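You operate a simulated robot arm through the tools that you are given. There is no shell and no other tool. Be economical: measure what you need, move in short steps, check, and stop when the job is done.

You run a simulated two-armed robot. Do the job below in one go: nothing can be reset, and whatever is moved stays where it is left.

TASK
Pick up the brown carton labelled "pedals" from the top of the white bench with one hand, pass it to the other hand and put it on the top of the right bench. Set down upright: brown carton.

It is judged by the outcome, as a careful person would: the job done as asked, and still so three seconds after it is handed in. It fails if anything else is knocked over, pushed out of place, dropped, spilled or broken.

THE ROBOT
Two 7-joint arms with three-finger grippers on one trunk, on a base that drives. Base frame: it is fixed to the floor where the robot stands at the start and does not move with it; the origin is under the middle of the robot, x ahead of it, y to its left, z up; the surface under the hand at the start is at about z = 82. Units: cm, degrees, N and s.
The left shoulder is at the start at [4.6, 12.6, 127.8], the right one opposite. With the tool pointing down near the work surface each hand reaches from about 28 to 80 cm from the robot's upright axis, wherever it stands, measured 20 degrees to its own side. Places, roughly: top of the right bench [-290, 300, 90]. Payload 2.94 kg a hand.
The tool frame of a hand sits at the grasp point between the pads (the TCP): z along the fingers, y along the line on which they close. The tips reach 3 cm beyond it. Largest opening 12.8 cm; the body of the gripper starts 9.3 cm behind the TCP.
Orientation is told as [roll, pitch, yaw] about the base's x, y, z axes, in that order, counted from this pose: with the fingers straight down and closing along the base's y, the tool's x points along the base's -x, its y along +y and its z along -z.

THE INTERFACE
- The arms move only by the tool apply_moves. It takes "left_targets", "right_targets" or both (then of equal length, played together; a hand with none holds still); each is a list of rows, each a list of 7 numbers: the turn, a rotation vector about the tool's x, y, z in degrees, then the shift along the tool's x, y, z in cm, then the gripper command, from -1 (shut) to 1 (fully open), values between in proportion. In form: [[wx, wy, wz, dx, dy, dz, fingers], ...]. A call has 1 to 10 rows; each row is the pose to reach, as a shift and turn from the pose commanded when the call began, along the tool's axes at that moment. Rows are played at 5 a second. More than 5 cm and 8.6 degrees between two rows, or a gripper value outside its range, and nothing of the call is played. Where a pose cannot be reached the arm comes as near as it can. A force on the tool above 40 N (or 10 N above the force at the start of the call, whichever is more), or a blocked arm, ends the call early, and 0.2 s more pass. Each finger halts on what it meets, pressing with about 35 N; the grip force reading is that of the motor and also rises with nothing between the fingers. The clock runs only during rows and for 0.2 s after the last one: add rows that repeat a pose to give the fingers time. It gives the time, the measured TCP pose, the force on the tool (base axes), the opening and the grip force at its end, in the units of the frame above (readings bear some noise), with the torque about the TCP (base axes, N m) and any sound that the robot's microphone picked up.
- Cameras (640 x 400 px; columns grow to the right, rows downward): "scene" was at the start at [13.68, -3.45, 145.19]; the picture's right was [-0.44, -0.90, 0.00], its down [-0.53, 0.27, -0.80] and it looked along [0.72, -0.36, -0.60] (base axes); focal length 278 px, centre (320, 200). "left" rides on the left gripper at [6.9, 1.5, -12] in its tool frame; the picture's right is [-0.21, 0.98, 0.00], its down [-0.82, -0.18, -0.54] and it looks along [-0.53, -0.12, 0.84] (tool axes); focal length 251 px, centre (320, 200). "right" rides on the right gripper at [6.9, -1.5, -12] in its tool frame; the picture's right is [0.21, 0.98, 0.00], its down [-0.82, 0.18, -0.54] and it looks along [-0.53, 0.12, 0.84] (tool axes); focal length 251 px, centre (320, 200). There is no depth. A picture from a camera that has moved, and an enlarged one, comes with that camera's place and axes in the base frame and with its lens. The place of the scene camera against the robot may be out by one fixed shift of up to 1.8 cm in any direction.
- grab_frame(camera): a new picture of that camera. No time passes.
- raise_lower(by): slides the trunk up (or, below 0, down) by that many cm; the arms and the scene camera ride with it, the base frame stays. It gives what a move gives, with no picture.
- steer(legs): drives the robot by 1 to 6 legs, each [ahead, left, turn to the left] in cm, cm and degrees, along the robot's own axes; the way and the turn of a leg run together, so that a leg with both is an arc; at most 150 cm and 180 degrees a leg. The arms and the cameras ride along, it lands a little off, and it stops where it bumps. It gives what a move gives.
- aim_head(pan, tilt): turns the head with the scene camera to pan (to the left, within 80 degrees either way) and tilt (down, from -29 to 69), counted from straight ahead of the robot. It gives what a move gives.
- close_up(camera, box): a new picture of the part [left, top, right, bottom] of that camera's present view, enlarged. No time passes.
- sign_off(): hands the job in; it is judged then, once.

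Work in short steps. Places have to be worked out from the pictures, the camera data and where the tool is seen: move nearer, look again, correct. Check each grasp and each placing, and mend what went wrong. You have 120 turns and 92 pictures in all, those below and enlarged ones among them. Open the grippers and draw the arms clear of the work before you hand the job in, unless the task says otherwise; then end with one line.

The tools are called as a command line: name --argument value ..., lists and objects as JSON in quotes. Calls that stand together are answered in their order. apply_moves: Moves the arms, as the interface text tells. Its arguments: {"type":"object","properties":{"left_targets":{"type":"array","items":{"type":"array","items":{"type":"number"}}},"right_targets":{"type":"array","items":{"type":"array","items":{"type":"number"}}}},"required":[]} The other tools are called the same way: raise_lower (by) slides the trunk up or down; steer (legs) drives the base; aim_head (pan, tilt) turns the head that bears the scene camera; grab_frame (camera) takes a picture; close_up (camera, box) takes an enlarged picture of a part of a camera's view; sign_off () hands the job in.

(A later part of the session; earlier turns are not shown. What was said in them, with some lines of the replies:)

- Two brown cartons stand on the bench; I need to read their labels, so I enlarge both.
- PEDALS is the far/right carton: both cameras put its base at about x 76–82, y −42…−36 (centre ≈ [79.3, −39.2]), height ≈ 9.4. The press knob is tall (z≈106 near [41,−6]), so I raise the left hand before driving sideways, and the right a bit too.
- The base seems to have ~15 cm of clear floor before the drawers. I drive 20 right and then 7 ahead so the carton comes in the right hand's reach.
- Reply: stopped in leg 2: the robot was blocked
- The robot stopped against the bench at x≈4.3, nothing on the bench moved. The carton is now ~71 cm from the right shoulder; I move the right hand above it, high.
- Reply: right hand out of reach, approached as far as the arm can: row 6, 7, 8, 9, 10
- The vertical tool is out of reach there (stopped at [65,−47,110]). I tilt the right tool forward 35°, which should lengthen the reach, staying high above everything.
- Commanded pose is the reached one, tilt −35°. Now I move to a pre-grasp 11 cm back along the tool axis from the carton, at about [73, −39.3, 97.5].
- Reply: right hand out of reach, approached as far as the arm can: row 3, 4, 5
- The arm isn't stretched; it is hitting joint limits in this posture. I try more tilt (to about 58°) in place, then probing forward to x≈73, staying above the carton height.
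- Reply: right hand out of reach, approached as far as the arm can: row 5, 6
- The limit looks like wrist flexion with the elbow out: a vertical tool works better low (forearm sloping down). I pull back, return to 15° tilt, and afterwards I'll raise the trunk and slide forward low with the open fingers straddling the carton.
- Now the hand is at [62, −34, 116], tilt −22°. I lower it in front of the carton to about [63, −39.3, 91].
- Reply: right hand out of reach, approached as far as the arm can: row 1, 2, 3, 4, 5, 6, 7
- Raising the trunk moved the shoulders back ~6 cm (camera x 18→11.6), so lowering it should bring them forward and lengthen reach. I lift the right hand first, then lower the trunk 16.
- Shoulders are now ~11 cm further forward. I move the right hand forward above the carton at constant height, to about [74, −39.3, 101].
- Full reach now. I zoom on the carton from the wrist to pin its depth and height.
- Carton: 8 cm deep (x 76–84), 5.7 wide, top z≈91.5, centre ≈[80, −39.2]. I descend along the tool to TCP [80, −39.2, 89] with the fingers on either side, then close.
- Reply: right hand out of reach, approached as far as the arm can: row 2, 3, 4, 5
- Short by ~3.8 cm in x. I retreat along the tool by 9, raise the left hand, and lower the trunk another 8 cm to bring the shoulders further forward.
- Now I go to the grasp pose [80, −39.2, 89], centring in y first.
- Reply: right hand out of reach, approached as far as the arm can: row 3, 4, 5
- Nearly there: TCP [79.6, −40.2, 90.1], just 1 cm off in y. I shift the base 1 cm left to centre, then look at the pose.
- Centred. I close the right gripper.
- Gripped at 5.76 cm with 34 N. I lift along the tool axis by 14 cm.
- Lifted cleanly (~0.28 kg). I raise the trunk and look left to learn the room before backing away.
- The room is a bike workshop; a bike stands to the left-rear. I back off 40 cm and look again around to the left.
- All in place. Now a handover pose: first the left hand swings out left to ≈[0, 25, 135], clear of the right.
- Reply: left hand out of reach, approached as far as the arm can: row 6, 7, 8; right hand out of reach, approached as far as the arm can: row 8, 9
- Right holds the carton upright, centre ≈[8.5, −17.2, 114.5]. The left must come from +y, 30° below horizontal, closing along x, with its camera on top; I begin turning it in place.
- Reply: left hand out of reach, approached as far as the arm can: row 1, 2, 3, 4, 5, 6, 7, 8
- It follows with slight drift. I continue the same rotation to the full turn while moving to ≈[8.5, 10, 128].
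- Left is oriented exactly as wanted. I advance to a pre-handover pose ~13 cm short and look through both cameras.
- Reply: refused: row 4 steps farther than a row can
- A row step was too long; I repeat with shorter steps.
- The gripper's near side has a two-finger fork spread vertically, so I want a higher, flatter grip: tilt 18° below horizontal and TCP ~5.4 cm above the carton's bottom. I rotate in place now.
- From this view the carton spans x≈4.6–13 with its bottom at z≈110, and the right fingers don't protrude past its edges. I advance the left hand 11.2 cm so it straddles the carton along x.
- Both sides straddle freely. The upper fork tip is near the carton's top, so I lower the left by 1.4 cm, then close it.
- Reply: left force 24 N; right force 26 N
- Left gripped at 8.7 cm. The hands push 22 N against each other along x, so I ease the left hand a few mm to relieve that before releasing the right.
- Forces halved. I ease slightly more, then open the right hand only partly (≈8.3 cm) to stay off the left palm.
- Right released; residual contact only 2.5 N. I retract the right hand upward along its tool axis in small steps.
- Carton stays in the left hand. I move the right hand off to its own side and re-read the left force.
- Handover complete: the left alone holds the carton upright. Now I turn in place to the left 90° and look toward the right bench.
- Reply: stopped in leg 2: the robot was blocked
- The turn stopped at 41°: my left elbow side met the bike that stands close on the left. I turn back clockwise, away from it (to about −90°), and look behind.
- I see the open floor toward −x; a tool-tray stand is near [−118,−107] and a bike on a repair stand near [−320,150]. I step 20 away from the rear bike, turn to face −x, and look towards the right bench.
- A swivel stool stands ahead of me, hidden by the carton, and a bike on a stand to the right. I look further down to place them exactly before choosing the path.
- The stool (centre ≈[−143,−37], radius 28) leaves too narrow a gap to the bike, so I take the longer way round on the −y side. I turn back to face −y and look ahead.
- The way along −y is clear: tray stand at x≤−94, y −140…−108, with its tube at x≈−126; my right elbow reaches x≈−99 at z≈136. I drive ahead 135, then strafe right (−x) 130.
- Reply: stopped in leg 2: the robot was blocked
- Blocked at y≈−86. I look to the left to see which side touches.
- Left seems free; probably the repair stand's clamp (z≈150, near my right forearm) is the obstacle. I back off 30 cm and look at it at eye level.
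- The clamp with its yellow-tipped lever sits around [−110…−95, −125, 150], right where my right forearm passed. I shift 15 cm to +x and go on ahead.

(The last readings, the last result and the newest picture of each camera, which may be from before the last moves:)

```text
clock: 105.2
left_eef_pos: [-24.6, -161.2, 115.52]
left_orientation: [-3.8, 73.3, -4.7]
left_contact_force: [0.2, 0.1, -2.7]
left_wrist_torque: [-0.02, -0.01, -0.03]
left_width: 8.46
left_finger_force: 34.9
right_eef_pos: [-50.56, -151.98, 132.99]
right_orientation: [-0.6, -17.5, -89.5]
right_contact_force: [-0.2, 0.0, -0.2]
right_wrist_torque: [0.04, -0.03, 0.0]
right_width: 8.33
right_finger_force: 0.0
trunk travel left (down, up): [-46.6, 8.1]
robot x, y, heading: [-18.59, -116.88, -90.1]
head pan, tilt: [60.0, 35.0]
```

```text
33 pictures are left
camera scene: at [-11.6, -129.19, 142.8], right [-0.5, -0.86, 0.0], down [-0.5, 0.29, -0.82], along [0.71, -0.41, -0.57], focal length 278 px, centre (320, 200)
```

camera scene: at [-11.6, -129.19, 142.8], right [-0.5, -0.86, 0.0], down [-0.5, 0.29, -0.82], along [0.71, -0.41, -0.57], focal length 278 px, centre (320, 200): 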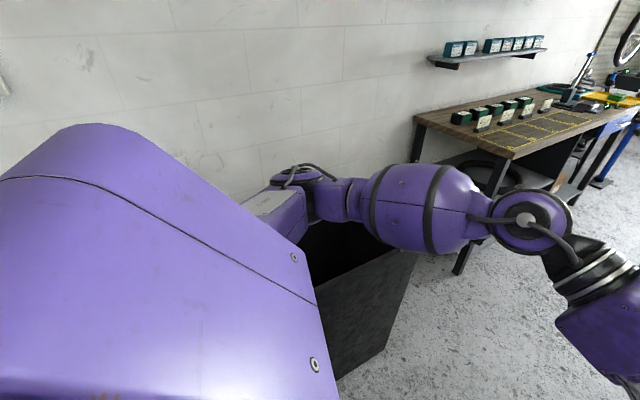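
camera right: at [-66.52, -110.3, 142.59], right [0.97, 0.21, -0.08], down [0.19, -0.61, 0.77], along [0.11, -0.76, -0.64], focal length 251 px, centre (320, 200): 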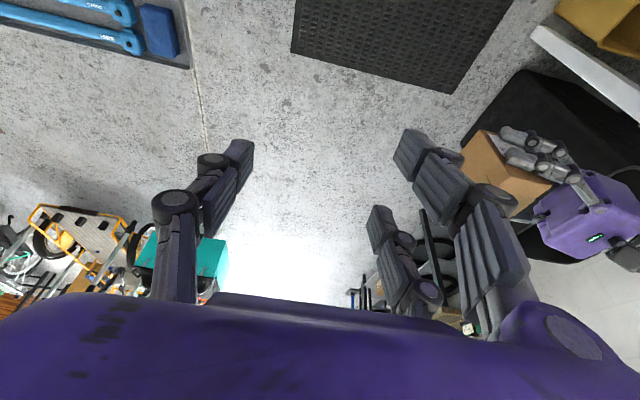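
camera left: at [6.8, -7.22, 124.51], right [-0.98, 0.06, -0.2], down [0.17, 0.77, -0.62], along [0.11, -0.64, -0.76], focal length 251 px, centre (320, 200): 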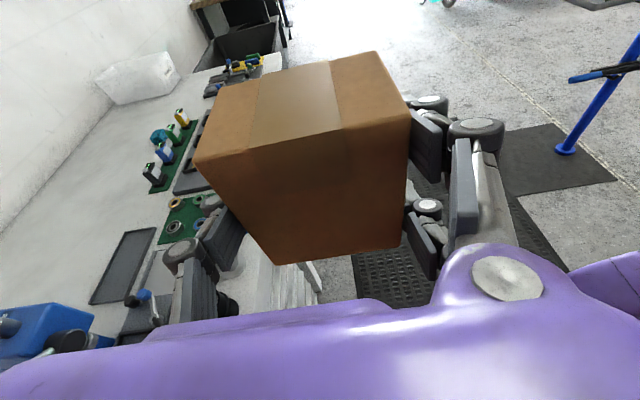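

Past the clamp. Ahead 72 more, then strafe to −x by 145, well behind the tray stand.

steer --legs '[[72, 0, 0], [0, -145, 0]]'

aim_head --pan -75 --tilt 20

grab_frame --camera "scene"

```text
clock: 121.5
left_eef_pos: [-169.11, -233.08, 115.58]
left_orientation: [-3.9, 73.3, -4.6]
left_contact_force: [-0.6, -0.3, -2.7]
left_wrist_torque: [-0.03, -0.03, 0.02]
left_width: 8.49
left_finger_force: 35.2
right_eef_pos: [-194.77, -223.92, 133.03]
right_orientation: [-0.6, -17.5, -89.4]
right_contact_force: [0.5, -0.3, 0.2]
right_wrist_torque: [-0.01, -0.02, -0.01]
right_width: 8.32
right_finger_force: 0.0
trunk travel left (down, up): [-46.6, 8.1]
robot x, y, heading: [-163.29, -188.98, -90.2]
head pan, tilt: [60.0, 35.0]
```

```text
clock: 123.7
left_eef_pos: [-169.12, -233.16, 115.61]
left_orientation: [-3.7, 73.3, -4.6]
left_contact_force: [-0.2, 0.3, -2.3]
left_wrist_torque: [0.01, -0.03, -0.01]
left_width: 8.46
left_finger_force: 35.0
right_eef_pos: [-194.69, -223.97, 133.0]
right_orientation: [-0.6, -17.6, -89.4]
right_contact_force: [-0.3, 0.7, -0.5]
right_wrist_torque: [-0.02, 0.01, 0.03]
right_width: 8.34
right_finger_force: 0.1
trunk travel left (down, up): [-46.6, 8.1]
robot x, y, heading: [-162.45, -188.91, -90.1]
head pan, tilt: [-75.0, 20.0]
```

```text
32 pictures are left
camera scene: at [-172.56, -199.06, 145.18], right [-0.26, 0.97, 0.0], down [0.33, 0.09, -0.94], along [-0.91, -0.24, -0.34], focal length 278 px, centre (320, 200)
```

scene: 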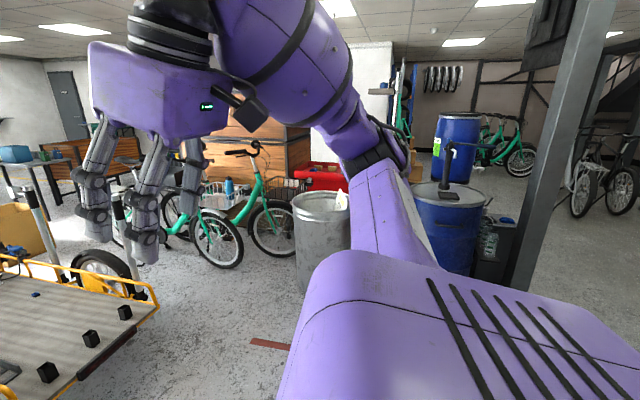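

Clear. I strafe 62 more to −x, turn 180° to face +y, and drive up to y≈0 at x≈−225, past the stool.

steer --legs '[[0, -62, 0], [0, 0, -180], [120, 0, 0], [65, 0, 0]]'

aim_head --pan 0 --tilt 20

grab_frame --camera "scene"

```text
clock: 145.7
left_eef_pos: [-223.48, 39.78, 115.76]
left_orientation: [-3.8, 73.3, 176.5]
left_contact_force: [0.7, 0.1, -1.9]
left_wrist_torque: [0.04, 0.01, 0.02]
left_width: 8.46
left_finger_force: 34.4
right_eef_pos: [-197.59, 31.11, 133.05]
right_orientation: [-0.6, -17.6, 91.8]
right_contact_force: [-0.1, -0.6, 1.7]
right_wrist_torque: [0.0, -0.03, -0.04]
right_width: 8.31
right_finger_force: 0.0
trunk travel left (down, up): [-46.6, 8.1]
robot x, y, heading: [-228.75, -4.55, 91.0]
head pan, tilt: [-75.0, 20.0]
```

```text
clock: 147.2
left_eef_pos: [-223.52, 39.76, 115.56]
left_orientation: [-3.8, 73.3, 176.6]
left_contact_force: [-1.0, -0.7, -2.7]
left_wrist_torque: [0.0, 0.02, -0.02]
left_width: 8.48
left_finger_force: 34.7
right_eef_pos: [-197.77, 31.04, 133.09]
right_orientation: [-0.7, -17.5, 91.8]
right_contact_force: [-0.3, 0.5, -0.8]
right_wrist_torque: [0.03, -0.03, -0.02]
right_width: 8.32
right_finger_force: 0.0
trunk travel left (down, up): [-46.6, 8.1]
robot x, y, heading: [-228.75, -4.61, 91.1]
head pan, tilt: [0.0, 20.0]
```

```text
31 pictures are left
camera scene: at [-230.06, 13.39, 145.18], right [1.0, 0.02, 0.0], down [0.01, -0.34, -0.94], along [-0.02, 0.94, -0.34], focal length 278 px, centre (320, 200)
```

scene: 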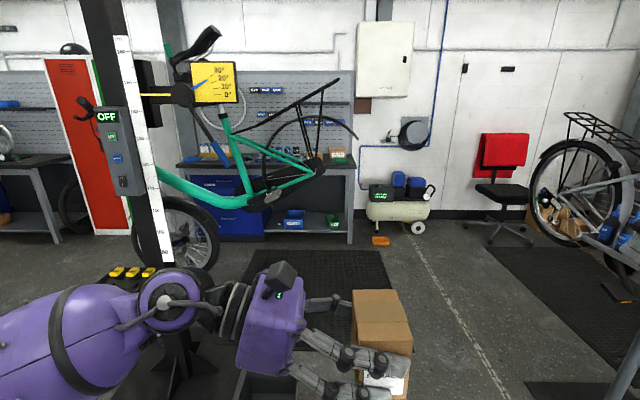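

The right bench stands behind the green bike: front edge y≈257, x from ≈−360 to −205. The gap on the right between the two bikes looks ~65 cm, narrow for my elbows, so I check the left side too.

aim_head --pan 45 --tilt 20

grab_frame --camera "scene"

aim_head --pan -30 --tilt 25

grab_frame --camera "scene"

```text
clock: 148.3
left_eef_pos: [-223.54, 39.87, 115.69]
left_orientation: [-3.8, 73.3, 176.6]
left_contact_force: [-0.8, 0.2, -2.1]
left_wrist_torque: [-0.02, 0.0, 0.01]
left_width: 8.47
left_finger_force: 34.8
right_eef_pos: [-197.71, 31.1, 132.96]
right_orientation: [-0.6, -17.6, 91.8]
right_contact_force: [-0.2, 0.1, 0.3]
right_wrist_torque: [-0.02, 0.03, 0.01]
right_width: 8.33
right_finger_force: 0.0
trunk travel left (down, up): [-46.6, 8.1]
robot x, y, heading: [-228.97, -4.6, 91.2]
head pan, tilt: [45.0, 20.0]
```

```text
30 pictures are left
camera scene: at [-236.59, 10.55, 145.18], right [0.69, 0.72, 0.0], down [0.25, -0.24, -0.94], along [-0.68, 0.65, -0.34], focal length 278 px, centre (320, 200)
```

scene: 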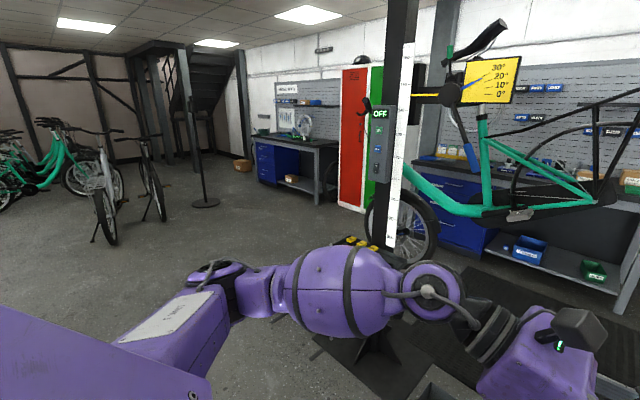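

```text
clock: 149.8
left_eef_pos: [-223.48, 39.88, 115.68]
left_orientation: [-3.7, 73.3, 176.7]
left_contact_force: [-0.1, 0.2, -2.6]
left_wrist_torque: [-0.02, 0.0, -0.01]
left_width: 8.47
left_finger_force: 35.3
right_eef_pos: [-197.65, 31.07, 133.02]
right_orientation: [-0.6, -17.5, 91.8]
right_contact_force: [0.6, -0.5, 0.3]
right_wrist_torque: [0.0, -0.04, 0.03]
right_width: 8.33
right_finger_force: 0.0
trunk travel left (down, up): [-46.6, 8.1]
robot x, y, heading: [-228.74, -4.47, 91.1]
head pan, tilt: [-30.0, 25.0]
```

```text
29 pictures are left
camera scene: at [-225.44, 12.15, 144.38], right [0.88, -0.48, 0.0], down [-0.2, -0.37, -0.91], along [0.44, 0.79, -0.42], focal length 278 px, centre (320, 200)
```

scene: 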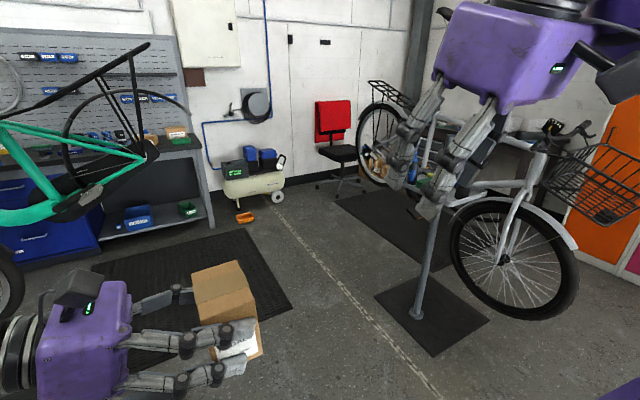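

Left of the post (x<−345) is open floor, so I go round that way: strafe left 190, then ahead ~150 along x≈−420, and look at the bench's left end.

steer --legs '[[0, 100, 0], [0, 92, 0], [145, 0, -1]]'

aim_head --pan -35 --tilt 25

grab_frame --camera "scene"

```text
clock: 173.5
left_eef_pos: [-415.31, 179.65, 115.76]
left_orientation: [-3.7, 73.3, 175.8]
left_contact_force: [0.3, 0.3, -2.8]
left_wrist_torque: [0.04, 0.04, 0.0]
left_width: 8.47
left_finger_force: 34.9
right_eef_pos: [-389.43, 170.77, 133.02]
right_orientation: [-0.6, -17.6, 91.0]
right_contact_force: [-0.5, -0.8, 0.5]
right_wrist_torque: [0.0, -0.02, -0.01]
right_width: 8.32
right_finger_force: 0.0
trunk travel left (down, up): [-46.6, 8.1]
robot x, y, heading: [-420.96, 135.59, 90.3]
head pan, tilt: [-30.0, 25.0]
```

```text
clock: 174.2
left_eef_pos: [-415.16, 179.88, 115.56]
left_orientation: [-3.7, 73.3, 175.8]
left_contact_force: [0.3, 0.0, -2.2]
left_wrist_torque: [0.02, 0.0, 0.02]
left_width: 8.45
left_finger_force: 34.5
right_eef_pos: [-389.45, 170.79, 132.99]
right_orientation: [-0.5, -17.6, 91.0]
right_contact_force: [-0.3, -0.4, 0.6]
right_wrist_torque: [-0.02, 0.0, 0.01]
right_width: 8.31
right_finger_force: 0.0
trunk travel left (down, up): [-46.6, 8.1]
robot x, y, heading: [-420.68, 135.6, 90.4]
head pan, tilt: [-35.0, 25.0]
```

```text
28 pictures are left
camera scene: at [-416.82, 151.78, 144.37], right [0.82, -0.57, 0.0], down [-0.24, -0.35, -0.91], along [0.52, 0.75, -0.42], focal length 278 px, centre (320, 200)
```

scene: 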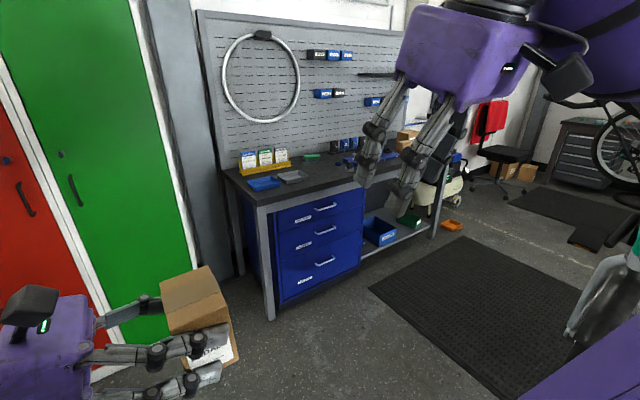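

The bench front edge is at y≈257; there's a free dark spot on its top around [−325, 268], right of the grey tray. I drive ahead 70 and strafe right 60, then look closer.

steer --legs '[[70, 0, 0], [0, -60, 0]]'

aim_head --pan -20 --tilt 38

grab_frame --camera "scene"

aim_head --pan -75 --tilt 15

grab_frame --camera "scene"

```text
clock: 183.3
left_eef_pos: [-356.45, 249.94, 115.63]
left_orientation: [-3.7, 73.3, 176.3]
left_contact_force: [-0.1, -0.5, -2.4]
left_wrist_torque: [-0.02, 0.04, 0.0]
left_width: 8.47
left_finger_force: 35.0
right_eef_pos: [-330.67, 241.01, 132.94]
right_orientation: [-0.6, -17.7, 91.5]
right_contact_force: [-0.8, 0.1, 0.6]
right_wrist_torque: [-0.02, -0.02, 0.01]
right_width: 8.31
right_finger_force: 0.0
trunk travel left (down, up): [-46.6, 8.1]
robot x, y, heading: [-362.06, 205.81, 90.8]
head pan, tilt: [-35.0, 25.0]
```

```text
clock: 184.1
left_eef_pos: [-356.54, 249.85, 115.65]
left_orientation: [-3.8, 73.4, 176.3]
left_contact_force: [-0.7, 0.0, -2.8]
left_wrist_torque: [0.01, 0.03, -0.02]
left_width: 8.43
left_finger_force: 34.6
right_eef_pos: [-330.61, 241.1, 133.1]
right_orientation: [-0.6, -17.6, 91.5]
right_contact_force: [-0.3, 0.6, -0.8]
right_wrist_torque: [0.01, -0.01, 0.01]
right_width: 8.31
right_finger_force: 0.0
trunk travel left (down, up): [-46.6, 8.1]
robot x, y, heading: [-362.1, 205.56, 90.9]
head pan, tilt: [-20.0, 38.0]
```

```text
27 pictures are left
camera scene: at [-360.13, 222.34, 142.35], right [0.94, -0.33, 0.0], down [-0.2, -0.58, -0.79], along [0.26, 0.74, -0.62], focal length 278 px, centre (320, 200)
```

scene: 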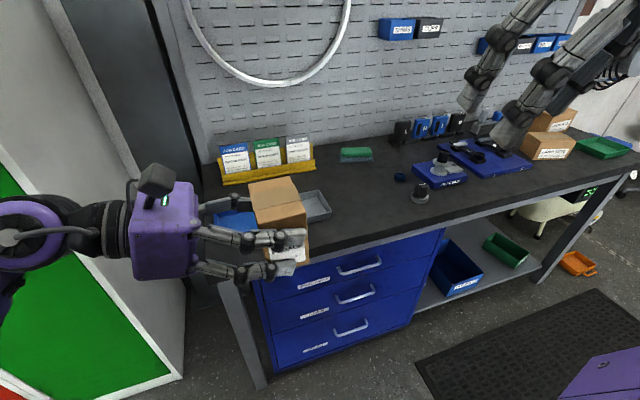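

```text
clock: 185.3
left_eef_pos: [-356.55, 250.09, 115.6]
left_orientation: [-3.7, 73.4, 176.3]
left_contact_force: [-1.4, -0.4, -2.6]
left_wrist_torque: [-0.01, 0.02, -0.01]
left_width: 8.45
left_finger_force: 35.4
right_eef_pos: [-330.65, 241.02, 132.99]
right_orientation: [-0.6, -17.6, 91.5]
right_contact_force: [0.4, -0.1, 0.5]
right_wrist_torque: [-0.05, 0.0, -0.04]
right_width: 8.33
right_finger_force: 0.0
trunk travel left (down, up): [-46.6, 8.1]
robot x, y, heading: [-362.01, 205.57, 90.7]
head pan, tilt: [-75.0, 15.0]
```

```text
26 pictures are left
camera scene: at [-354.0, 216.75, 145.99], right [0.27, -0.96, 0.0], down [-0.25, -0.07, -0.97], along [0.93, 0.26, -0.26], focal length 278 px, centre (320, 200)
```

scene: 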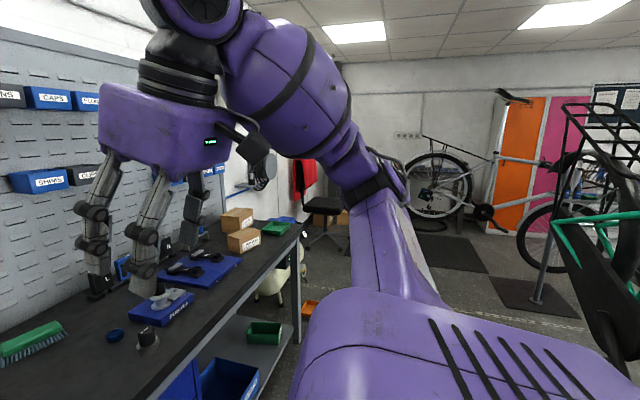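

Target spot for the carton: about [−319, 273] between the grey tray (right end x≈−337) and the puck at [−308, 276]; edge y≈264. I strafe right 35 and go ahead 18.

steer --legs '[[0, -35, 0], [18, 0, -0.7]]'

apply_moves --right_targets '[[0, 0, 0, 2, 0, -3, 0.3], [0, 0, 0, 4, 0, -6, 0.3], [0, 0, 0, 6, 0, -9, 0.3], [0, 0, 0, 8, 0, -12, 0.3]]' --left_targets '[[-0.4, -1.3, -1.3, 0, 0, 0, -1], [-0.4, -1.3, -1.3, 0, 0, 0, -1], [-0.4, -1.3, -1.3, 0, 0, 0, -1], [-0.4, -1.3, -1.3, 0, 0, 0, -1]]'

aim_head --pan 0 --tilt 45

grab_frame --camera "scene"

grab_frame --camera "left"

```text
clock: 190.1
left_eef_pos: [-321.17, 268.3, 115.68]
left_orientation: [-3.8, 73.3, 175.5]
left_contact_force: [0.2, -0.2, -1.8]
left_wrist_torque: [0.0, 0.01, -0.05]
left_width: 8.46
left_finger_force: 34.9
right_eef_pos: [-295.39, 259.01, 133.1]
right_orientation: [-0.6, -17.6, 90.9]
right_contact_force: [0.2, -0.1, 0.0]
right_wrist_torque: [0.01, -0.01, -0.01]
right_width: 8.3
right_finger_force: 0.1
trunk travel left (down, up): [-46.6, 8.1]
robot x, y, heading: [-328.05, 224.07, 90.1]
head pan, tilt: [-75.0, 15.0]
```

```text
clock: 191.1
left_eef_pos: [-321.21, 267.68, 115.95]
left_orientation: [0.1, 72.1, 179.3]
left_contact_force: [0.0, -1.1, -1.0]
left_wrist_torque: [0.08, 0.11, 0.09]
left_width: 8.46
left_finger_force: 34.9
right_eef_pos: [-294.61, 247.59, 139.37]
right_orientation: [-0.2, -21.8, 91.8]
right_contact_force: [1.0, 4.2, -1.4]
right_wrist_torque: [-0.41, 0.02, -0.03]
right_width: 8.38
right_finger_force: 0.2
right hand out of reach, approached as far as the arm can: row 3, 4
trunk travel left (down, up): [-46.6, 8.1]
robot x, y, heading: [-327.47, 223.73, 90.2]
head pan, tilt: [-75.0, 15.0]
```

```text
clock: 192.6
left_eef_pos: [-321.2, 268.22, 115.7]
left_orientation: [1.0, 72.1, -179.9]
left_contact_force: [-0.1, -1.2, -1.3]
left_wrist_torque: [0.03, 0.01, -0.01]
left_width: 8.48
left_finger_force: 35.2
right_eef_pos: [-294.56, 248.16, 139.16]
right_orientation: [-0.1, -21.9, 91.9]
right_contact_force: [0.0, 0.6, -0.5]
right_wrist_torque: [-0.03, 0.01, 0.01]
right_width: 8.34
right_finger_force: 0.0
trunk travel left (down, up): [-46.6, 8.1]
robot x, y, heading: [-327.17, 223.89, 89.9]
head pan, tilt: [0.0, 45.0]
```

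```text
25 pictures are left
camera scene: at [-328.15, 240.72, 141.32], right [1.0, 0.0, 0.0], down [0.0, -0.71, -0.71], along [0.0, 0.71, -0.71], focal length 278 px, centre (320, 200)
```

scene: 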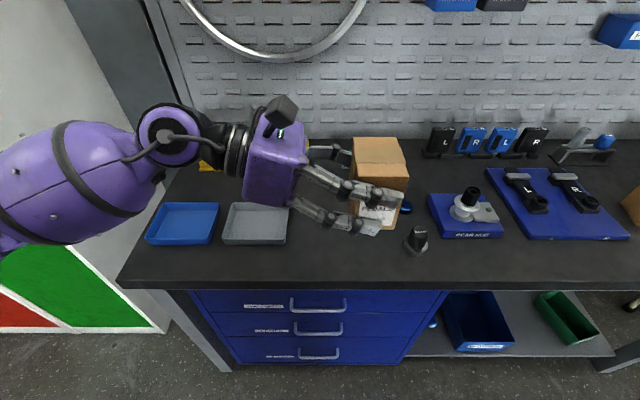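

```text
24 pictures are left
camera left: at [-330.54, 266.85, 125.97], right [-0.08, -0.98, -0.2], down [-0.77, 0.19, -0.62], along [0.64, 0.1, -0.76], focal length 251 px, centre (320, 200)
```

left: 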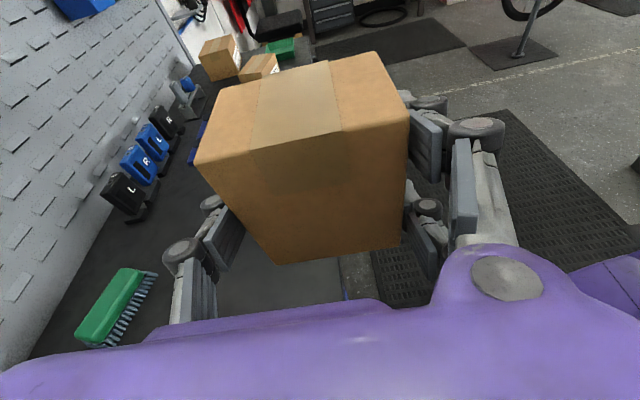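

Carton is upright again in the hand. I shift it to TCP ≈[−318, 274] (clear of tray and puck), then lower the trunk 12 cm.

apply_moves --left_targets '[[0, 0, 0, 0.3, -2, 1, -1], [0, 0, 0, 0.6, -4, 2, -1], [0, 0, 0, 1, -5.8, 3, -1], [0, 0, 0, 1, -5.8, 3, -1]]'

raise_lower --by -12

grab_frame --camera "scene"

```text
clock: 193.6
left_eef_pos: [-317.86, 273.94, 115.65]
left_orientation: [0.8, 72.0, 180.0]
left_contact_force: [0.1, -0.8, -2.6]
left_wrist_torque: [0.0, 0.02, 0.03]
left_width: 8.47
left_finger_force: 34.9
right_eef_pos: [-294.33, 248.83, 138.08]
right_orientation: [-0.5, -17.7, 90.8]
right_contact_force: [-0.2, -0.8, 0.9]
right_wrist_torque: [-0.02, 0.01, 0.01]
right_width: 8.32
right_finger_force: 0.1
trunk travel left (down, up): [-46.6, 8.1]
robot x, y, heading: [-327.19, 224.39, 90.2]
head pan, tilt: [0.0, 45.0]
```

```text
clock: 195.1
left_eef_pos: [-318.0, 273.91, 103.66]
left_orientation: [0.7, 72.1, 179.9]
left_contact_force: [-0.2, 0.0, -2.1]
left_wrist_torque: [-0.02, 0.03, -0.01]
left_width: 8.46
left_finger_force: 35.6
right_eef_pos: [-294.22, 252.97, 122.41]
right_orientation: [-0.4, -8.5, 90.8]
right_contact_force: [-0.5, 0.2, 0.0]
right_wrist_torque: [0.02, -0.04, 0.05]
right_width: 8.31
right_finger_force: 0.0
trunk travel left (down, up): [-34.6, 20.1]
robot x, y, heading: [-327.39, 224.15, 90.0]
head pan, tilt: [0.0, 45.0]
```

```text
23 pictures are left
camera scene: at [-328.17, 245.03, 128.39], right [1.0, 0.0, 0.0], down [0.0, -0.71, -0.71], along [0.0, 0.71, -0.71], focal length 278 px, centre (320, 200)
```

scene: 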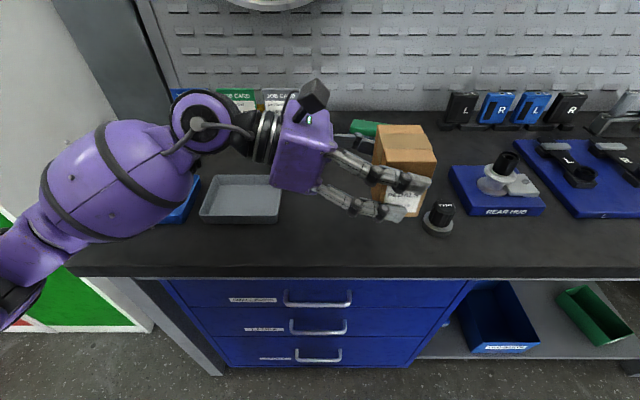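

Good view: margins fine but I want the carton ~2.5 cm further from the edge. I shift forward 2.5 and lower 7 cm, leaving ~2 cm.

apply_moves --left_targets '[[0, 0, 0, 0, -2.5, 0, -1], [0, 0, 0, -2.4, -2.5, 0.8, -1], [0, 0, 0, -4.75, -2.5, 1.55, -1], [0, 0, 0, -6.65, -2.5, 2.17, -1], [0, 0, 0, -6.65, -2.5, 2.17, -1]]'

grab_frame --camera "scene"

grab_frame --camera "left"

```text
clock: 196.2
left_eef_pos: [-317.75, 276.45, 96.65]
left_orientation: [1.0, 72.1, -180.0]
left_contact_force: [-0.4, 0.4, -2.5]
left_wrist_torque: [-0.01, 0.03, 0.01]
left_width: 8.45
left_finger_force: 35.0
right_eef_pos: [-294.15, 252.91, 122.42]
right_orientation: [-0.4, -8.6, 90.8]
right_contact_force: [-0.4, 0.2, -0.6]
right_wrist_torque: [-0.02, -0.02, -0.04]
right_width: 8.32
right_finger_force: 0.0
trunk travel left (down, up): [-34.6, 20.1]
robot x, y, heading: [-327.07, 223.91, 90.0]
head pan, tilt: [0.0, 45.0]
```

```text
22 pictures are left
camera scene: at [-328.17, 245.04, 128.38], right [1.0, 0.0, 0.0], down [0.0, -0.71, -0.71], along [0.0, 0.71, -0.71], focal length 278 px, centre (320, 200)
```

scene: 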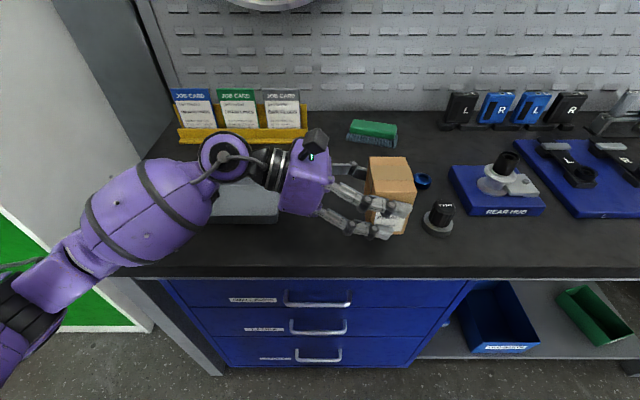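

```text
21 pictures are left
camera left: at [-327.22, 275.11, 106.93], right [-0.08, -0.98, -0.2], down [-0.76, 0.19, -0.62], along [0.64, 0.1, -0.76], focal length 251 px, centre (320, 200)
```

left: 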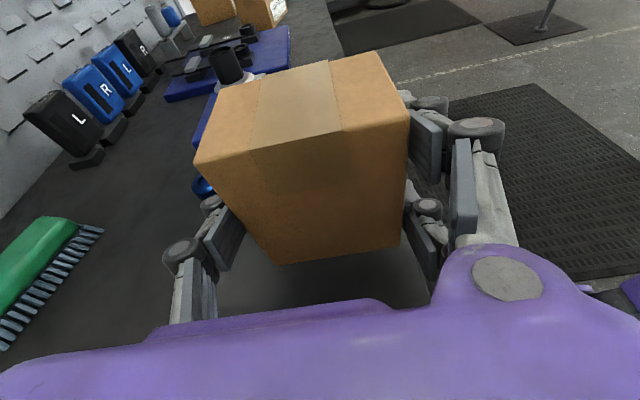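

All clear of tray, puck and cards. I lower slowly in 0.4 cm steps until contact is felt.

apply_moves --left_targets '[[0, 0, 0, -0.48, 0, 0.15, -1], [0, 0, 0, -0.95, 0, 0.31, -1], [0, 0, 0, -1.33, 0, 0.43, -1], [0, 0, 0, -1.7, 0, 0.55, -1], [0, 0, 0, -2.1, 0, 0.68, -1], [0, 0, 0, -2.4, 0, 0.78, -1]]'

```text
clock: 197.7
left_eef_pos: [-317.93, 276.54, 94.07]
left_orientation: [1.0, 71.9, -179.8]
left_contact_force: [-0.5, -0.5, -2.6]
left_wrist_torque: [-0.02, 0.03, 0.0]
left_width: 8.46
left_finger_force: 34.9
right_eef_pos: [-294.13, 252.77, 122.45]
right_orientation: [-0.4, -8.6, 90.8]
right_contact_force: [-0.2, 0.3, -0.1]
right_wrist_torque: [0.01, 0.01, 0.0]
right_width: 8.32
right_finger_force: 0.0
trunk travel left (down, up): [-34.6, 20.1]
robot x, y, heading: [-327.19, 223.86, 90.3]
head pan, tilt: [0.0, 45.0]
```

No contact yet at TCP 94.1; I check the remaining gap.

close_up --camera "scene" --box '[270, 120, 470, 260]'

```text
2.86 times, centred on (370, 190) of scene
camera zoom: at [-328.17, 245.05, 128.38], right [1.0, 0.0, 0.0], down [0.0, -0.71, -0.71], along [0.0, 0.71, -0.71], focal length 793 px, centre (177, 229)
```

zoom: 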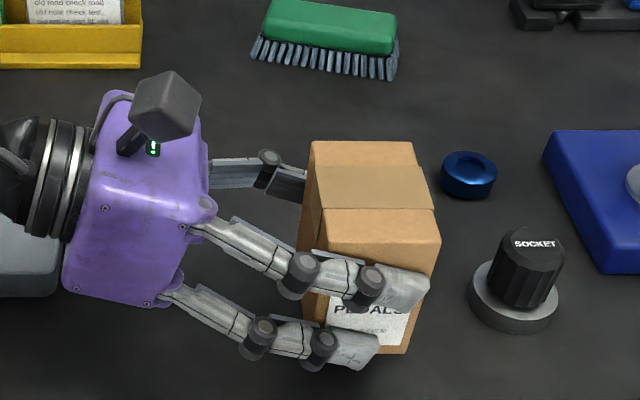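

The carton's bottom is almost at the surface. I continue down in 0.3 cm steps.

apply_moves --left_targets '[[0, 0, 0, -0.3, 0, 0.1, -1], [0, 0, 0, -0.6, 0, 0.2, -1], [0, 0, 0, -0.9, 0, 0.3, -1], [0, 0, 0, -1.2, 0, 0.39, -1], [0, 0, 0, -1.5, 0, 0.49, -1]]'

```text
clock: 198.8
left_eef_pos: [-317.91, 276.4, 92.45]
left_orientation: [0.9, 72.1, -179.9]
left_contact_force: [-0.6, 0.0, -2.5]
left_wrist_torque: [0.0, 0.0, -0.01]
left_width: 8.47
left_finger_force: 35.3
right_eef_pos: [-294.19, 252.92, 122.43]
right_orientation: [-0.4, -8.6, 90.9]
right_contact_force: [0.0, 1.0, 0.3]
right_wrist_torque: [0.03, -0.02, 0.02]
right_width: 8.32
right_finger_force: 0.1
trunk travel left (down, up): [-34.6, 20.1]
robot x, y, heading: [-327.16, 223.75, 90.3]
head pan, tilt: [0.0, 45.0]
```

Still free; I look again at the gap and the hand's clearance over the tray.

close_up --camera "scene" --box '[190, 120, 450, 270]'

grab_frame --camera "left"

```text
2.46 times, centred on (320, 195) of scene
camera zoom: at [-328.17, 245.05, 128.38], right [1.0, 0.0, 0.0], down [0.0, -0.71, -0.71], along [0.0, 0.71, -0.71], focal length 683 px, centre (320, 212)
```

zoom: 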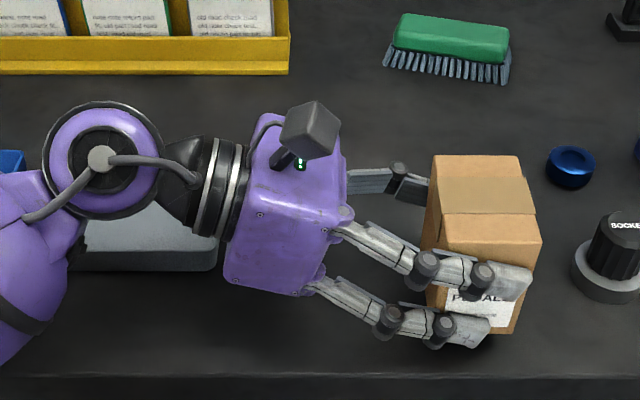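

```text
18 pictures are left
camera left: at [-327.22, 275.06, 102.85], right [-0.08, -0.98, -0.2], down [-0.76, 0.19, -0.62], along [0.64, 0.1, -0.76], focal length 251 px, centre (320, 200)
```

left: 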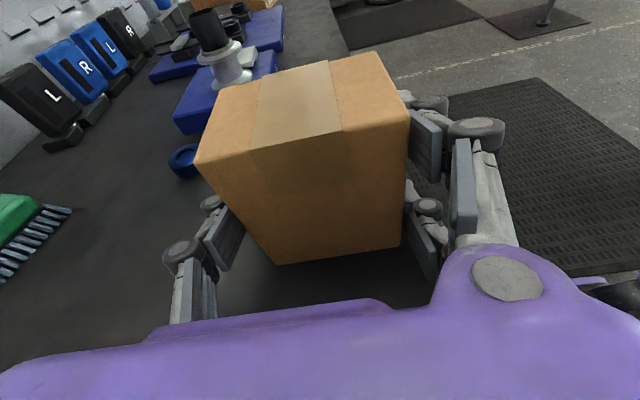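

Triangulating the blue cap puts the bench top nearer z≈86.5, so ~1.5 cm remains. Continuing down slowly with force watch.

apply_moves --left_targets '[[0, 0, 0, -0.3, 0, 0.1, -1], [0, 0, 0, -0.6, 0, 0.2, -1], [0, 0, 0, -0.85, 0, 0.28, -1], [0, 0, 0, -1.1, 0, 0.36, -1], [0, 0, 0, -1.35, 0, 0.44, -1], [0, 0, 0, -1.6, 0, 0.52, -1]]'

```text
clock: 200.2
left_eef_pos: [-317.89, 276.28, 90.82]
left_orientation: [1.0, 72.0, -179.9]
left_contact_force: [0.7, 0.1, -1.5]
left_wrist_torque: [0.0, 0.0, -0.01]
left_width: 8.49
left_finger_force: 35.7
right_eef_pos: [-294.13, 252.86, 122.55]
right_orientation: [-0.4, -8.7, 90.9]
right_contact_force: [0.2, -0.2, -0.5]
right_wrist_torque: [0.03, 0.0, -0.01]
right_width: 8.33
right_finger_force: 0.0
trunk travel left (down, up): [-34.6, 20.1]
robot x, y, heading: [-326.95, 223.99, 90.0]
head pan, tilt: [0.0, 45.0]
```

Force is just starting to change (−1.5). A few more small steps.

apply_moves --left_targets '[[0, 0, 0, -0.2, 0, 0.06, -1], [0, 0, 0, -0.4, 0, 0.13, -1], [0, 0, 0, -0.6, 0, 0.2, -1], [0, 0, 0, -0.8, 0, 0.26, -1]]'

close_up --camera "scene" --box '[290, 140, 450, 270]'

```text
clock: 201.2
left_eef_pos: [-317.93, 276.41, 90.48]
left_orientation: [-0.1, 72.5, 179.3]
left_contact_force: [-2.8, 1.6, 23.6]
left_wrist_torque: [-0.13, 0.08, -0.08]
left_width: 8.45
left_finger_force: 35.0
right_eef_pos: [-294.26, 252.64, 122.56]
right_orientation: [-0.4, -8.7, 90.9]
right_contact_force: [-0.7, -0.6, 0.7]
right_wrist_torque: [-0.01, 0.01, 0.0]
right_width: 8.33
right_finger_force: 0.2
trunk travel left (down, up): [-34.6, 20.1]
robot x, y, heading: [-327.32, 223.87, 89.9]
head pan, tilt: [0.0, 45.0]
```

```text
3.08 times, centred on (370, 205) of scene
camera zoom: at [-328.22, 244.87, 128.43], right [1.0, 0.0, 0.0], down [0.0, -0.71, -0.71], along [0.0, 0.71, -0.71], focal length 854 px, centre (166, 185)
```

zoom: 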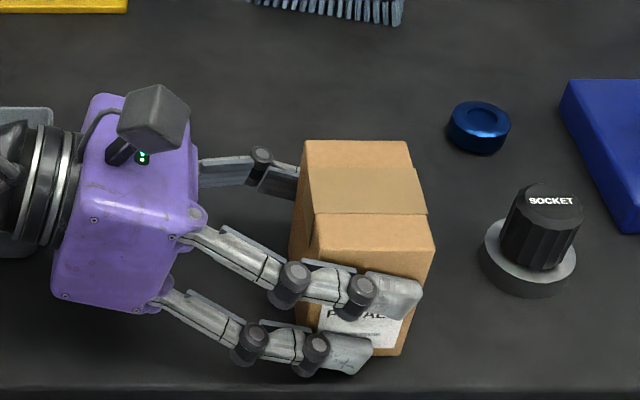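

Firm flat contact (24 N up, nearly no torque): the carton stands on the bench. I relieve 0.3 cm and open the left gripper.

apply_moves --left_targets '[[0, 0, 0, 0.3, 0, -0.1, -1], [0, 0, 0, 0.3, 0, -0.1, 0.4], [0, 0, 0, 0.3, 0, -0.1, 0.6], [0, 0, 0, 0.3, 0, -0.1, 0.8], [0, 0, 0, 0.3, 0, -0.1, 0.9], [0, 0, 0, 0.3, 0, -0.1, 0.9]]'

close_up --camera "scene" --box '[290, 140, 450, 270]'

```text
clock: 202.7
left_eef_pos: [-317.97, 276.36, 90.29]
left_orientation: [1.0, 72.0, -179.8]
left_contact_force: [-1.0, -0.5, 0.0]
left_wrist_torque: [0.01, -0.03, -0.01]
left_width: 12.16
left_finger_force: 0.0
right_eef_pos: [-294.06, 252.78, 122.4]
right_orientation: [-0.3, -8.7, 90.8]
right_contact_force: [-0.8, -0.1, -1.2]
right_wrist_torque: [-0.01, 0.02, 0.0]
right_width: 8.33
right_finger_force: 0.0
trunk travel left (down, up): [-34.6, 20.1]
robot x, y, heading: [-327.0, 224.24, 90.2]
head pan, tilt: [0.0, 45.0]
```

```text
3.08 times, centred on (370, 205) of scene
camera zoom: at [-328.18, 245.03, 128.38], right [1.0, 0.0, 0.0], down [0.0, -0.71, -0.71], along [0.0, 0.71, -0.71], focal length 854 px, centre (166, 185)
```

zoom: 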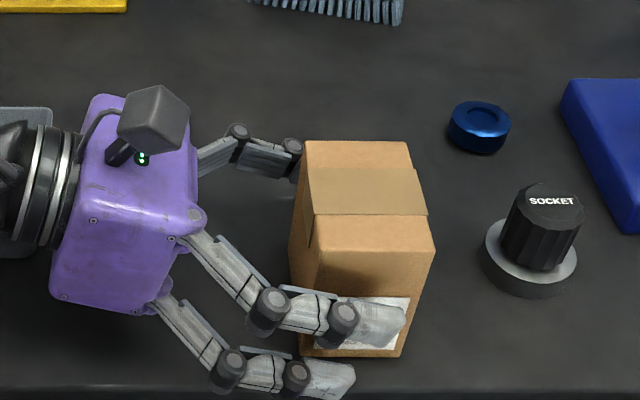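

The carton stands upright and free. I withdraw the left hand straight back along its axis.

apply_moves --left_targets '[[0, 0, 0, 0, 0, -2, 0.9], [0, 0, 0, 0, 0, -4.5, 0.9], [0, 0, 0, 0.5, 0, -8, 0.9], [0, 0, 0, 2, 0, -11, 0.9], [0, 0, 0, 5, 0, -13, 0.9], [0, 0, 0, 9, 0, -13, 0.9], [0, 0, 0, 13, 0, -13, 0.9], [0, 0, 0, 16, 0, -13, 0.9]]'

grab_frame --camera "scene"

```text
clock: 204.4
left_eef_pos: [-325.29, 276.49, 109.5]
left_orientation: [0.9, 72.0, -179.9]
left_contact_force: [0.8, -0.7, 0.2]
left_wrist_torque: [0.03, 0.0, 0.02]
left_width: 12.16
left_finger_force: 0.0
right_eef_pos: [-294.11, 252.94, 122.56]
right_orientation: [-0.3, -8.6, 90.7]
right_contact_force: [-0.3, 0.2, -0.1]
right_wrist_torque: [-0.01, 0.01, -0.01]
right_width: 8.33
right_finger_force: 0.1
trunk travel left (down, up): [-34.6, 20.1]
robot x, y, heading: [-327.18, 223.75, 90.1]
head pan, tilt: [0.0, 45.0]
```

```text
15 pictures are left
camera scene: at [-328.13, 245.03, 128.38], right [1.0, 0.0, 0.0], down [0.0, -0.71, -0.71], along [0.0, 0.71, -0.71], focal length 278 px, centre (320, 200)
```

scene: 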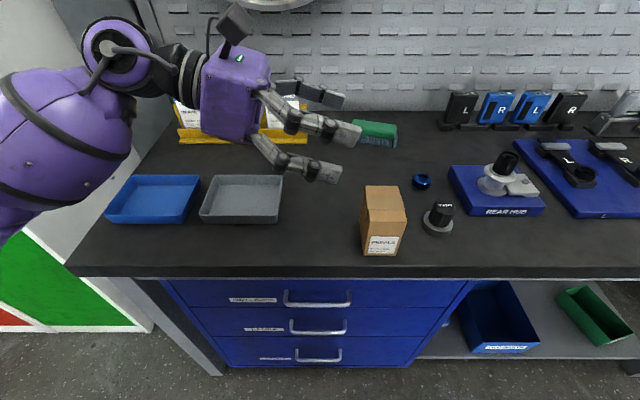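

The carton stands upright on the right bench, nothing disturbed. I raise the trunk, open the right gripper and draw the left arm back over the floor side.

raise_lower --by 10

apply_moves --left_targets '[[0, 0, 0, 0, 4, 0, 1], [0, 0, 0, 0, 8, 0, 1], [0, 0, 0, 0, 12, 0, 1], [0, 0, 0, 0, 16, 0, 1], [0, 0, 0, 0, 16, 0, 1]]' --right_targets '[[0, 0, 0, 0, 0, 0, 0.5], [0, 0, 0, 0, 0, 0, 0.7], [0, 0, 0, 0, 0, 0, 0.9], [0, 0, 0, 0, 0, 0, 1], [0, 0, 0, 0, 0, 0, 1]]'

steer --legs '[[-10, 0, 0]]'

grab_frame --camera "scene"

```text
clock: 205.8
left_eef_pos: [-325.29, 276.73, 119.5]
left_orientation: [1.3, 72.0, -179.6]
left_contact_force: [-0.6, 0.6, -0.6]
left_wrist_torque: [0.03, -0.04, 0.0]
left_width: 12.17
left_finger_force: 0.0
right_eef_pos: [-294.15, 252.95, 132.54]
right_orientation: [-0.4, -8.5, 90.7]
right_contact_force: [-0.6, 0.0, -0.7]
right_wrist_torque: [-0.02, 0.02, -0.01]
right_width: 8.33
right_finger_force: 0.1
trunk travel left (down, up): [-44.6, 10.1]
robot x, y, heading: [-327.32, 223.69, 90.0]
head pan, tilt: [0.0, 45.0]
```

```text
clock: 207.0
left_eef_pos: [-325.54, 260.78, 119.63]
left_orientation: [1.1, 72.1, -179.7]
left_contact_force: [0.4, 0.4, 0.1]
left_wrist_torque: [-0.01, -0.02, -0.04]
left_width: 12.79
left_finger_force: 0.0
right_eef_pos: [-294.15, 252.92, 132.51]
right_orientation: [-0.4, -8.6, 90.7]
right_contact_force: [0.0, 0.8, 0.7]
right_wrist_torque: [-0.01, -0.03, 0.01]
right_width: 12.8
right_finger_force: 0.1
trunk travel left (down, up): [-44.6, 10.1]
robot x, y, heading: [-327.62, 224.22, 90.4]
head pan, tilt: [0.0, 45.0]
```

```text
clock: 208.1
left_eef_pos: [-325.55, 250.81, 119.63]
left_orientation: [1.0, 72.1, -179.8]
left_contact_force: [0.0, -0.8, 0.9]
left_wrist_torque: [0.0, -0.01, -0.02]
left_width: 12.8
left_finger_force: 0.1
right_eef_pos: [-294.12, 243.0, 132.48]
right_orientation: [-0.3, -8.5, 90.8]
right_contact_force: [0.8, 0.1, 0.0]
right_wrist_torque: [-0.01, 0.0, -0.04]
right_width: 12.77
right_finger_force: 0.2
trunk travel left (down, up): [-44.6, 10.1]
robot x, y, heading: [-327.32, 213.75, 90.2]
head pan, tilt: [0.0, 45.0]
```

```text
14 pictures are left
camera scene: at [-328.14, 231.95, 138.95], right [1.0, 0.0, 0.0], down [0.0, -0.71, -0.71], along [0.0, 0.71, -0.71], focal length 278 px, centre (320, 200)
```

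scene: 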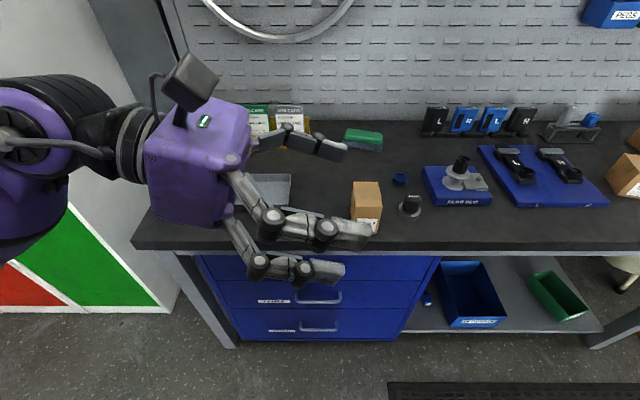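

The carton stands upright on the right bench, both grippers are open, and the hands are clear above and in front of the bench, so I hand in.

sign_off

```text
The job is handed in.
```

The "pedals" carton was picked from the white bench with the right hand, passed to the left and set upright on the right bench; on the way the robot was stopped twice by contact, apparently with a parked bike and a repair-stand clamp, and I saw nothing fall or shift.
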